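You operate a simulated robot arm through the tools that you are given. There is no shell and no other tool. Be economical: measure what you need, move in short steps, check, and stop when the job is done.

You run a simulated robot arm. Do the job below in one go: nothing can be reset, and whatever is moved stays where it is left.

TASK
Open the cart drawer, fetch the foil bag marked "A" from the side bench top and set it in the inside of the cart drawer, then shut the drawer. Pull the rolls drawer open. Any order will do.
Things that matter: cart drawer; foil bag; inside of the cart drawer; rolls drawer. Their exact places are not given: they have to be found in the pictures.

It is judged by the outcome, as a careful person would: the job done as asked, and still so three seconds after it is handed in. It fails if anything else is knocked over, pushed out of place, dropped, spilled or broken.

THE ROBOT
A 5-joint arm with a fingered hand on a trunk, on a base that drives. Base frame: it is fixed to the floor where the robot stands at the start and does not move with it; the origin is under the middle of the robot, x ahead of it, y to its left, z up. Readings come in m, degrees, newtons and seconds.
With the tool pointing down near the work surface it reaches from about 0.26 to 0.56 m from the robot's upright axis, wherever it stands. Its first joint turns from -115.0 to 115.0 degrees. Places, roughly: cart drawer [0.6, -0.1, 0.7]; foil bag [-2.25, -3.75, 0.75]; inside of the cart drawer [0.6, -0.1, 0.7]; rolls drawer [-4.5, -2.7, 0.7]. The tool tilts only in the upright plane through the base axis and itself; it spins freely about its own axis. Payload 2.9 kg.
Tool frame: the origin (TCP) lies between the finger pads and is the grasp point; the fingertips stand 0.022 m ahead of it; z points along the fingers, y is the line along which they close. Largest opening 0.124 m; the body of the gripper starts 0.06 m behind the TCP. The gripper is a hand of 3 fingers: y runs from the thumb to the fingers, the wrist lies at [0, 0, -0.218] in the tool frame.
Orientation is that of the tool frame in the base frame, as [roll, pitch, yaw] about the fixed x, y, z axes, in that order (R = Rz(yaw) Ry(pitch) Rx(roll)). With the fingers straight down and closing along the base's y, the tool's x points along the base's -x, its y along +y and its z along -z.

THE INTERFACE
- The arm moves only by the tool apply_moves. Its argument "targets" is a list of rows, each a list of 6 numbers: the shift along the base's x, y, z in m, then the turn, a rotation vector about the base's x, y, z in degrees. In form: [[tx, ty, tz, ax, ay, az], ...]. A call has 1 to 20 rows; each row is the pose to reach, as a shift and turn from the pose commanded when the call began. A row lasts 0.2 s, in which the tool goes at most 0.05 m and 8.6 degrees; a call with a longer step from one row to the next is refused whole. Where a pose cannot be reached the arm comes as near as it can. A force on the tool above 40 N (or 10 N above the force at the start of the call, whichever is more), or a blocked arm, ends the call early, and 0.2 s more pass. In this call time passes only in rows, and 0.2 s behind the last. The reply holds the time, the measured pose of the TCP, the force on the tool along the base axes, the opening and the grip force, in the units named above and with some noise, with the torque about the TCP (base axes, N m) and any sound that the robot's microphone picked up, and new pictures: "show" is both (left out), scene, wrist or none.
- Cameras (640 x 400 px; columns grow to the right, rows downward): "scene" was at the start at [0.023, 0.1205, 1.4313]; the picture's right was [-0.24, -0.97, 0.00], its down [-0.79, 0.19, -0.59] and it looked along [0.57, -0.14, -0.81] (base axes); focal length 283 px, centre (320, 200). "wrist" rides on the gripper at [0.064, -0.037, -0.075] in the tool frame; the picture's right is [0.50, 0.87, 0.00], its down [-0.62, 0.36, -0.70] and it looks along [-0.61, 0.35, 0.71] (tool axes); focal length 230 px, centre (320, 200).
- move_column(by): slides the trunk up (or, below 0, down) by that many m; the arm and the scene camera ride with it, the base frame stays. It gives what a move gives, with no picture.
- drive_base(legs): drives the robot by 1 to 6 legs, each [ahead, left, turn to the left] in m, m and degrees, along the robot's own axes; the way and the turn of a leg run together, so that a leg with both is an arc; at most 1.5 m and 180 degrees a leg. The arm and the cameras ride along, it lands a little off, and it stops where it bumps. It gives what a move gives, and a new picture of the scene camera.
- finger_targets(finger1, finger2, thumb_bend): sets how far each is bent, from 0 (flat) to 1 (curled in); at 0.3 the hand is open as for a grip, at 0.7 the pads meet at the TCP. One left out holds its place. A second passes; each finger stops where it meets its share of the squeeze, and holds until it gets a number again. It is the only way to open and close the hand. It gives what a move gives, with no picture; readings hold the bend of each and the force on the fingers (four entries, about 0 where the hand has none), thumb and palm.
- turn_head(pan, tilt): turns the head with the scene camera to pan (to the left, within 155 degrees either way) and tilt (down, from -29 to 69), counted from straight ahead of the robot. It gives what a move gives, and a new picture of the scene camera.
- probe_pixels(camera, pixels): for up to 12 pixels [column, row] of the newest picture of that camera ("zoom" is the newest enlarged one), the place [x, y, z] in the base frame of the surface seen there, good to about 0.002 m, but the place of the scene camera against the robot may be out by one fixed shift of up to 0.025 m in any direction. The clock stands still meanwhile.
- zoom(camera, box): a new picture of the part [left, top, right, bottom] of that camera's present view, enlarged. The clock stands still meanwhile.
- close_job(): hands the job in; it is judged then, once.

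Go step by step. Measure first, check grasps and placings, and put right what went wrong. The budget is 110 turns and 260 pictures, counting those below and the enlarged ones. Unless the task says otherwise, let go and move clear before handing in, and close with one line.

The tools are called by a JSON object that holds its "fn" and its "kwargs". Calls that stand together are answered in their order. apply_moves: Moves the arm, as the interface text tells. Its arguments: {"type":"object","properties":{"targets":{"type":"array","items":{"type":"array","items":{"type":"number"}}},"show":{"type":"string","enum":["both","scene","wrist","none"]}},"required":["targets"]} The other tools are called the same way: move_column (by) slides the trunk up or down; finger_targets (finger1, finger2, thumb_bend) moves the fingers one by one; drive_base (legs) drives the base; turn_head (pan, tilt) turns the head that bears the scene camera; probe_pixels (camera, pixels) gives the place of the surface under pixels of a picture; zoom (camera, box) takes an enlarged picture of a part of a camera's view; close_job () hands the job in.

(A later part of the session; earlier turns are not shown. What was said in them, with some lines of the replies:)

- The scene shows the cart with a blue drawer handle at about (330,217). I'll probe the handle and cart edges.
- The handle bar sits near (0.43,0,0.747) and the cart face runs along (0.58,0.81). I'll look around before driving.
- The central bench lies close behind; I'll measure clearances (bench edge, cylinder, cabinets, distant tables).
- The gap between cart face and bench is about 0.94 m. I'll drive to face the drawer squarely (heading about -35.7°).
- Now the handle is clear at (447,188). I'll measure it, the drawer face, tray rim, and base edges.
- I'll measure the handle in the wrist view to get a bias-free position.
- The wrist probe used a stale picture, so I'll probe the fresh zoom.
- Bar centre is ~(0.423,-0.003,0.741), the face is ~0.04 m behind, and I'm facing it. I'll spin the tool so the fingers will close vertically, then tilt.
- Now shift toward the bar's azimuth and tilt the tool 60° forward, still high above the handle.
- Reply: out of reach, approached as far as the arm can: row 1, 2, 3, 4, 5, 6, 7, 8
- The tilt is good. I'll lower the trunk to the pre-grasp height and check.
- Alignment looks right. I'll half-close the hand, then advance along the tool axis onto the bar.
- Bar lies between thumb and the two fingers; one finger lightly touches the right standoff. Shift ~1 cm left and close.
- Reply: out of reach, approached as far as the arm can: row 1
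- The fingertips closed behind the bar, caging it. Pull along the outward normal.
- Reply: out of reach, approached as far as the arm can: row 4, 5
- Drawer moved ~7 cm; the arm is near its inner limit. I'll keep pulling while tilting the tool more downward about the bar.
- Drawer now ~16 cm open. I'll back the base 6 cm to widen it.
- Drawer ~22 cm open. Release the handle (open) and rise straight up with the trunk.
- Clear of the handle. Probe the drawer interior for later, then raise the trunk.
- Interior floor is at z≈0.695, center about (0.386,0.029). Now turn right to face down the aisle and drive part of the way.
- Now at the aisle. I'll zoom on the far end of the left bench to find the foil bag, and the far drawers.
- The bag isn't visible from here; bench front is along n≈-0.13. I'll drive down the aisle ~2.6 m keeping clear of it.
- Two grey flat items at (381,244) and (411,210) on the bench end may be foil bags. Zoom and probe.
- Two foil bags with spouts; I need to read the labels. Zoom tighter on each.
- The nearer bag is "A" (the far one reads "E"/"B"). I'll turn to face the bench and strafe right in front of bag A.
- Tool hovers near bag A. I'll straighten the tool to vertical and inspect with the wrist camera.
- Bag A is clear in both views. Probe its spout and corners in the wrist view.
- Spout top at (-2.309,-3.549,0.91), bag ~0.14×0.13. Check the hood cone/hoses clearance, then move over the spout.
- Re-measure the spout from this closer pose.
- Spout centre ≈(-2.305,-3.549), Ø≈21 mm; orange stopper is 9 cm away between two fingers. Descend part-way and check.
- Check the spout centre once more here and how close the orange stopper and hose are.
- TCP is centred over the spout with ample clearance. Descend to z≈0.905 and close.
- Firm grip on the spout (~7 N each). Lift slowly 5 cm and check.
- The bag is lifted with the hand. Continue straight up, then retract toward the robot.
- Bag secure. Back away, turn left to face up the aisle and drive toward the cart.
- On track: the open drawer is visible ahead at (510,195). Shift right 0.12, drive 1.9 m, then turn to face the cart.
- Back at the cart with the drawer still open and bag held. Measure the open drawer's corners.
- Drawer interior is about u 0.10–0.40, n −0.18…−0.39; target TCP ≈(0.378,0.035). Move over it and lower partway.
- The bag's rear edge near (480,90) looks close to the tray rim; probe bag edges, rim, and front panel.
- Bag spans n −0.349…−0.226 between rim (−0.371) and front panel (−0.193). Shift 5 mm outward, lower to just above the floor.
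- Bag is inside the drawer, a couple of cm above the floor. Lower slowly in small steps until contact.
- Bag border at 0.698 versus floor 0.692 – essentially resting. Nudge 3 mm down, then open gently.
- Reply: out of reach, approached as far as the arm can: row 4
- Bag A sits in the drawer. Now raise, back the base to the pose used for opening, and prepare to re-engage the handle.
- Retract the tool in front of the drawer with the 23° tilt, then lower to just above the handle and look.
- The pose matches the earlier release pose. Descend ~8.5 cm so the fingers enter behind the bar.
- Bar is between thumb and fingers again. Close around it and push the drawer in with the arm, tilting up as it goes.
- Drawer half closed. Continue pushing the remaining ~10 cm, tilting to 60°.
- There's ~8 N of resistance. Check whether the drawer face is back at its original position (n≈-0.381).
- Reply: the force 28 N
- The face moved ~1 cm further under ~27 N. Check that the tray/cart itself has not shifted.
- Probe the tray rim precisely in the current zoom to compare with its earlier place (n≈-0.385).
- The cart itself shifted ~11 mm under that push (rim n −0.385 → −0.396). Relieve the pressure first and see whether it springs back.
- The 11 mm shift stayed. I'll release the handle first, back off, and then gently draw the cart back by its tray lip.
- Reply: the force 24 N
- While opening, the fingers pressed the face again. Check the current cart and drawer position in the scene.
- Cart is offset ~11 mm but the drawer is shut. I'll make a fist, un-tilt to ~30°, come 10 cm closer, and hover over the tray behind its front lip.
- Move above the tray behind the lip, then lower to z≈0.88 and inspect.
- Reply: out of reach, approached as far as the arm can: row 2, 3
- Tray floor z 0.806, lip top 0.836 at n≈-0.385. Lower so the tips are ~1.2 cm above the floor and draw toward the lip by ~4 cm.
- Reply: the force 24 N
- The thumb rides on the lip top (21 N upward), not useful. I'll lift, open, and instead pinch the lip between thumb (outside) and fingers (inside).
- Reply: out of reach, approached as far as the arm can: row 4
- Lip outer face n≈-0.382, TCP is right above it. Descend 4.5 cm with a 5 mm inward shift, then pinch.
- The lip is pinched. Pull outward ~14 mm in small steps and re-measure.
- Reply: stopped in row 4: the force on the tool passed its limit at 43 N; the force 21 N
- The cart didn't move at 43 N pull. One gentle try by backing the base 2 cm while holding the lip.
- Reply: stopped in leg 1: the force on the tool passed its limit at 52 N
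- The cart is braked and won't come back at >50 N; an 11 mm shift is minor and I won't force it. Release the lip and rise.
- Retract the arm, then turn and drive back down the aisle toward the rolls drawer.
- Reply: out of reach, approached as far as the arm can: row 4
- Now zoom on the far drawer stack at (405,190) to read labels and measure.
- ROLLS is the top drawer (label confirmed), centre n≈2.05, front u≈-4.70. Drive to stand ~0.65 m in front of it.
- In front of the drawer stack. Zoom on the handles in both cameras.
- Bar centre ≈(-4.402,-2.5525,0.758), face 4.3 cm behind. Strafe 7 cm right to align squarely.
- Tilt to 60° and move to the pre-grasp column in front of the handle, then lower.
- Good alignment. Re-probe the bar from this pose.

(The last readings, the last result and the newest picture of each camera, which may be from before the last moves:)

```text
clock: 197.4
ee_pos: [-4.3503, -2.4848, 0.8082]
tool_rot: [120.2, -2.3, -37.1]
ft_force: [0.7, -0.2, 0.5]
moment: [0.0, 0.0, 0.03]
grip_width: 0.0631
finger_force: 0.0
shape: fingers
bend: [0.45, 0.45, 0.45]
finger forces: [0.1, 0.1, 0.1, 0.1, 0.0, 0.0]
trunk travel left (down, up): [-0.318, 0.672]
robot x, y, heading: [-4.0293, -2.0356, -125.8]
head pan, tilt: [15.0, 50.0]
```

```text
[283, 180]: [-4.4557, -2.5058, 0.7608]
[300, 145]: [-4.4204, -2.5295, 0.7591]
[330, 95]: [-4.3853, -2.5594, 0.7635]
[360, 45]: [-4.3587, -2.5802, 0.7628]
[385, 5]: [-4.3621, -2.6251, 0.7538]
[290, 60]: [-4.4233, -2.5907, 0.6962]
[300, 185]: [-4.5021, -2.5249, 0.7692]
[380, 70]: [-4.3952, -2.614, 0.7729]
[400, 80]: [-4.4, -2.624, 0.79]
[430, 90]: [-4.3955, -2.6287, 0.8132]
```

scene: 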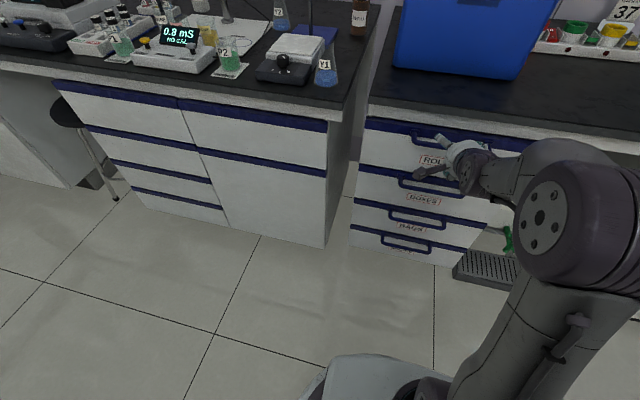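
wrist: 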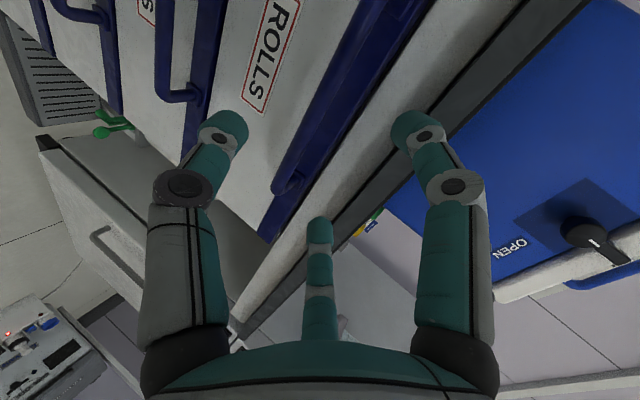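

Advance along the tool axis onto the bar.

{"fn": "apply_moves", "kwargs": {"targets": [[-0.013, -0.017, -0.013, 0, 0, 0], [-0.026, -0.034, -0.026, 0, 0, 0], [-0.039, -0.051, -0.039, 0, 0, 0], [-0.051, -0.066, -0.051, 0, 0, 0]], "show": "wrist"}}

{"fn": "finger_targets", "kwargs": {"finger1": 0.72, "finger2": 0.72, "thumb_bend": 0.72}}

{"fn": "zoom", "kwargs": {"camera": "wrist", "box": [0, 0, 640, 400]}}

```text
clock: 198.4
ee_pos: [-4.4034, -2.5512, 0.7577]
tool_rot: [120.3, -2.1, -37.2]
ft_force: [0.2, -0.2, 1.0]
moment: [0.03, 0.03, 0.02]
grip_width: 0.063
finger_force: 0.0
shape: fingers
bend: [0.45, 0.45, 0.45]
finger forces: [0.1, 0.0, 0.0, 0.0, 0.1, 0.1]
trunk travel left (down, up): [-0.318, 0.672]
robot x, y, heading: [-4.0291, -2.0402, -126.2]
head pan, tilt: [15.0, 50.0]
```

wrist: 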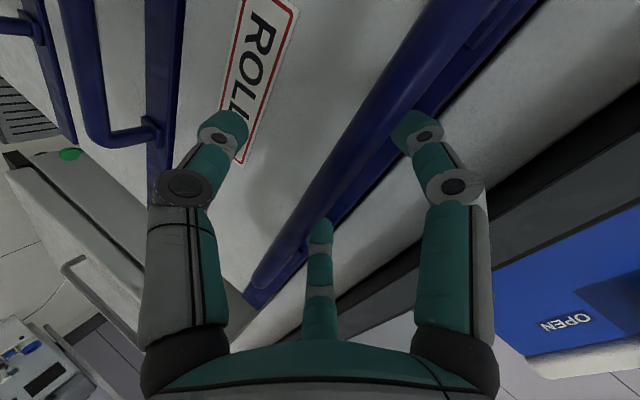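

```text
clock: 199.4
ee_pos: [-4.4025, -2.5509, 0.7575]
tool_rot: [120.2, -2.1, -37.2]
ft_force: [-1.3, 0.5, 0.7]
moment: [0.01, 0.03, -0.01]
grip_width: 0.0001
finger_force: 0.9
shape: fingers
bend: [0.71, 0.71, 0.71]
finger forces: [0.1, 2.0, 0.0, 0.0, 0.1, 0.0]
trunk travel left (down, up): [-0.318, 0.672]
robot x, y, heading: [-4.0315, -2.0378, -125.9]
head pan, tilt: [15.0, 50.0]
```

```text
1.00 times, centred on (320, 200) of wrist (not enlarged: the box is as wide or as high as the picture)
```

zoom: 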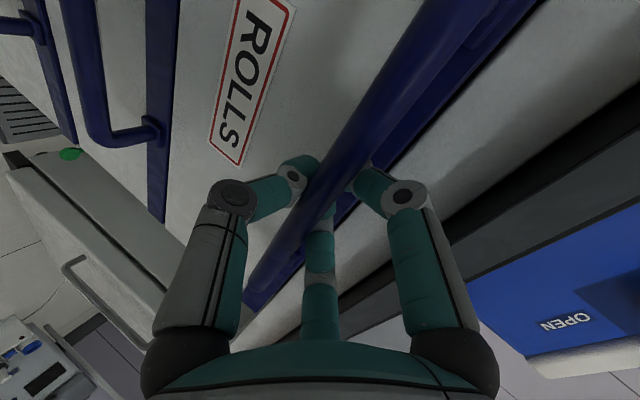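

Caged behind the bar. Pull straight out along (0.587,0.81).

{"fn": "apply_moves", "kwargs": {"targets": [[0.012, 0.016, 0, 0, 0, 0], [0.023, 0.032, 0, 0, 0, 0], [0.035, 0.049, 0, 0, 0, 0], [0.047, 0.065, 0, 0, 0, 0], [0.059, 0.081, 0, 0, 0, 0], [0.07, 0.097, 0, 0, 0, 0], [0.082, 0.113, 0, 0, 0, 0], [0.094, 0.13, 0, 0, 0, 0]], "show": "scene"}}

```text
clock: 201.2
ee_pos: [-4.3068, -2.4211, 0.7562]
tool_rot: [120.3, -2.1, -37.4]
ft_force: [-0.3, -0.9, 0.1]
moment: [0.0, -0.01, 0.0]
grip_width: 0.0
finger_force: 0.1
shape: fingers
bend: [0.71, 0.71, 0.71]
finger forces: [0.0, 0.0, 0.0, 0.1, 0.1, 0.0]
trunk travel left (down, up): [-0.318, 0.672]
robot x, y, heading: [-4.0323, -2.0385, -126.1]
head pan, tilt: [15.0, 50.0]
```

scene: 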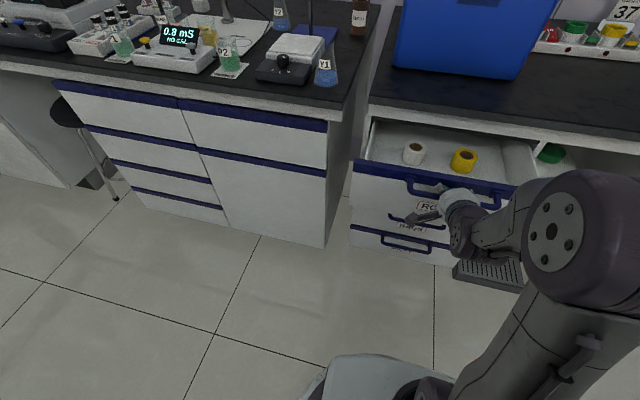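

Rolls drawer open ~15 cm with rolls visible. Back the base 8 cm for a fuller opening.

{"fn": "drive_base", "kwargs": {"legs": [[-0.08, 0, 0]]}}

```text
clock: 202.3
ee_pos: [-4.2588, -2.3559, 0.7561]
tool_rot: [120.3, -2.0, -37.3]
ft_force: [0.7, -0.1, -0.3]
moment: [0.01, 0.02, 0.0]
grip_width: 0.0002
finger_force: 0.1
shape: fingers
bend: [0.71, 0.71, 0.71]
finger forces: [0.1, 0.0, 0.1, 0.1, 0.0, 0.0]
trunk travel left (down, up): [-0.318, 0.672]
robot x, y, heading: [-3.9847, -1.9754, -126.2]
head pan, tilt: [15.0, 50.0]
```

scene: 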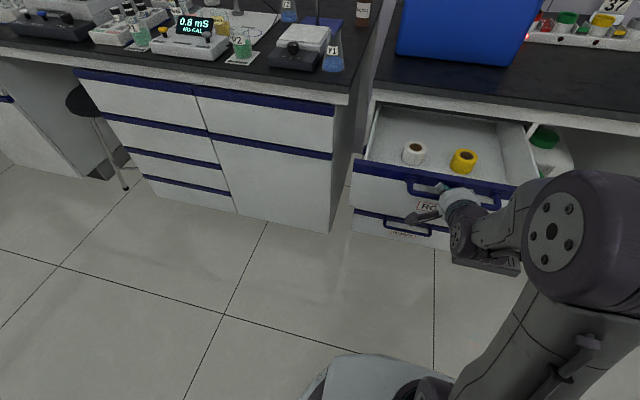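

Open ~23 cm. Release and back out along the tool axis.

{"fn": "finger_targets", "kwargs": {"finger1": 0.45, "finger2": 0.45, "thumb_bend": 0.42}}

{"fn": "apply_moves", "kwargs": {"targets": [[0.01, 0.014, 0.012, 0, 0, 0], [0.02, 0.028, 0.03, 0, 0, 0], [0.03, 0.04, 0.06, 0, 0, 0], [0.03, 0.04, 0.1, 0, 0, 0]], "show": "wrist"}}

```text
clock: 203.3
ee_pos: [-4.26, -2.3565, 0.7554]
tool_rot: [120.2, -2.1, -37.2]
ft_force: [1.0, -0.3, -0.1]
moment: [-0.04, -0.03, -0.01]
grip_width: 0.067
finger_force: 0.0
shape: fingers
bend: [0.45, 0.45, 0.42]
finger forces: [0.0, 0.0, 0.0, 0.1, 0.0, 0.1]
trunk travel left (down, up): [-0.318, 0.672]
robot x, y, heading: [-3.982, -1.9707, -125.8]
head pan, tilt: [15.0, 50.0]
```

```text
clock: 204.3
ee_pos: [-4.2295, -2.3142, 0.859]
tool_rot: [120.2, -2.2, -37.3]
ft_force: [0.0, 0.6, 0.3]
moment: [-0.03, -0.03, -0.01]
grip_width: 0.0672
finger_force: 0.1
shape: fingers
bend: [0.45, 0.45, 0.42]
finger forces: [0.1, 0.0, 0.0, 0.0, 0.1, 0.0]
trunk travel left (down, up): [-0.318, 0.672]
robot x, y, heading: [-3.9811, -1.9697, -125.8]
head pan, tilt: [15.0, 50.0]
```

wrist: 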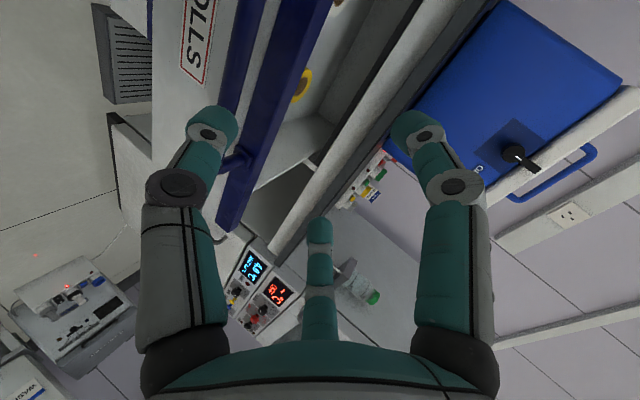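

Clear of the handle. Raise, back away, and verify the final state (including the cart from afar).

{"fn": "move_column", "kwargs": {"by": 0.25}}

{"fn": "drive_base", "kwargs": {"legs": [[-0.12, 0, 0]]}}

{"fn": "turn_head", "kwargs": {"pan": 150, "tilt": 12}}

```text
clock: 206.9
ee_pos: [-4.2299, -2.3156, 1.109]
tool_rot: [120.2, -2.1, -37.3]
ft_force: [-0.2, -0.3, -0.5]
moment: [0.0, 0.02, 0.0]
grip_width: 0.0676
finger_force: 0.1
shape: fingers
bend: [0.45, 0.45, 0.42]
finger forces: [0.0, 0.1, 0.1, 0.1, 0.0, 0.1]
trunk travel left (down, up): [-0.568, 0.422]
robot x, y, heading: [-3.9814, -1.974, -126.1]
head pan, tilt: [15.0, 50.0]
```

```text
clock: 208.1
ee_pos: [-4.1579, -2.2151, 1.1109]
tool_rot: [120.1, -2.1, -37.3]
ft_force: [-0.1, 0.0, -0.4]
moment: [-0.01, 0.02, 0.04]
grip_width: 0.0674
finger_force: 0.2
shape: fingers
bend: [0.45, 0.45, 0.42]
finger forces: [0.0, 0.0, 0.1, 0.0, 0.0, 0.1]
trunk travel left (down, up): [-0.568, 0.422]
robot x, y, heading: [-3.911, -1.8735, -126.0]
head pan, tilt: [15.0, 50.0]
```

scene: 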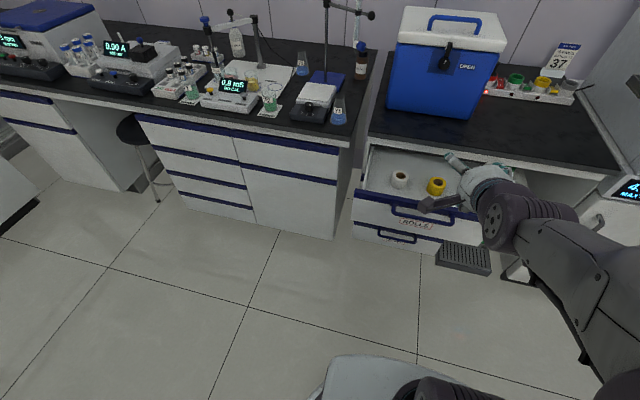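

```text
clock: 210.3
ee_pos: [-4.1579, -2.2161, 1.1093]
tool_rot: [120.2, -2.1, -37.4]
ft_force: [-0.2, 0.7, -0.5]
moment: [0.0, 0.0, -0.03]
grip_width: 0.0673
finger_force: 0.0
shape: fingers
bend: [0.45, 0.45, 0.42]
finger forces: [0.0, 0.0, 0.0, 0.1, 0.0, 0.0]
trunk travel left (down, up): [-0.568, 0.422]
robot x, y, heading: [-3.9101, -1.8792, -125.9]
head pan, tilt: [150.0, 12.0]
```

scene: 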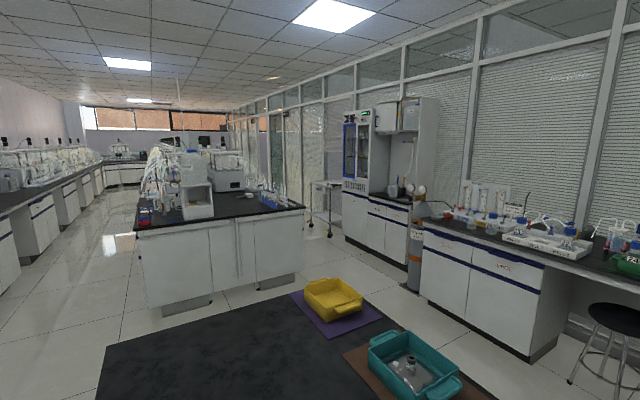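

Rolls drawer stands open and all is upright. A final zoom on the distant cart.

{"fn": "zoom", "kwargs": {"camera": "scene", "box": [295, 165, 355, 250]}}

```text
4.71 times, centred on (325, 208) of scene
```

zoom: 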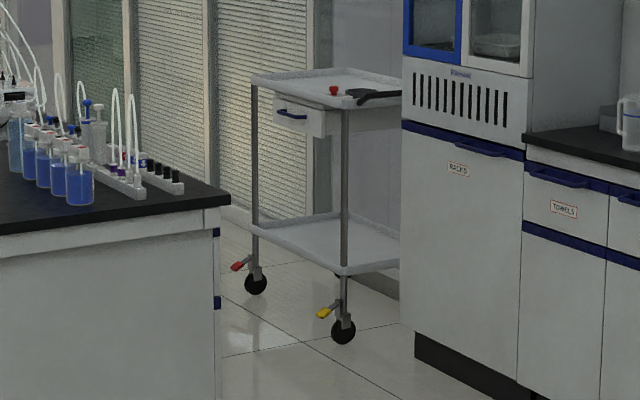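

The drawer's side looks visible at (318,120); measure whether it is still fully shut.

{"fn": "probe_pixels", "kwargs": {"camera": "zoom", "pixels": [[280, 122], [300, 126], [306, 115], [312, 122], [318, 122], [323, 122], [290, 92], [310, 98], [330, 104], [344, 200], [290, 116], [256, 180]]}}

{"fn": "zoom", "kwargs": {"camera": "scene", "box": [316, 178, 336, 194]}}

```text
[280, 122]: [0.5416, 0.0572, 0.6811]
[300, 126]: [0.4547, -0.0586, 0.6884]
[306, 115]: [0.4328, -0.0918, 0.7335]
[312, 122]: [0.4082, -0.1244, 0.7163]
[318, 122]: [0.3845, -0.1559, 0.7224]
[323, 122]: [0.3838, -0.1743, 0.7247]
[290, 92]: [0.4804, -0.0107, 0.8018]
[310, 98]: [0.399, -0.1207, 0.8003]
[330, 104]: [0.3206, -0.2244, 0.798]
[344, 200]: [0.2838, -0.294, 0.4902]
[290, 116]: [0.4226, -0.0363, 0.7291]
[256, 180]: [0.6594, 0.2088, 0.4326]
```

```text
16.00 times, centred on (326, 186) of scene
```

zoom: 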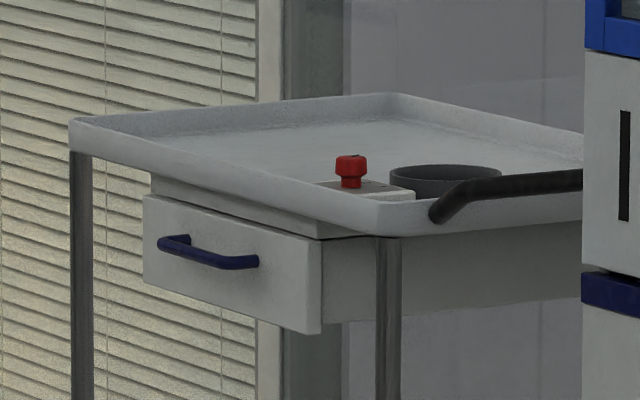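

The drawer face lies just behind the tray rim all along, so the cart drawer is shut. Handing in.

{"fn": "close_job", "kwargs": {}}

```text
The job is handed in.
```

Foil bag A is in the cart drawer and the drawer is shut. The rolls drawer is open about 23 cm. While I was shutting the drawer, the cart itself slid back about 11 mm; I tried to pull it back by the tray lip at just over 50 N, but it did not move, so I left it there.
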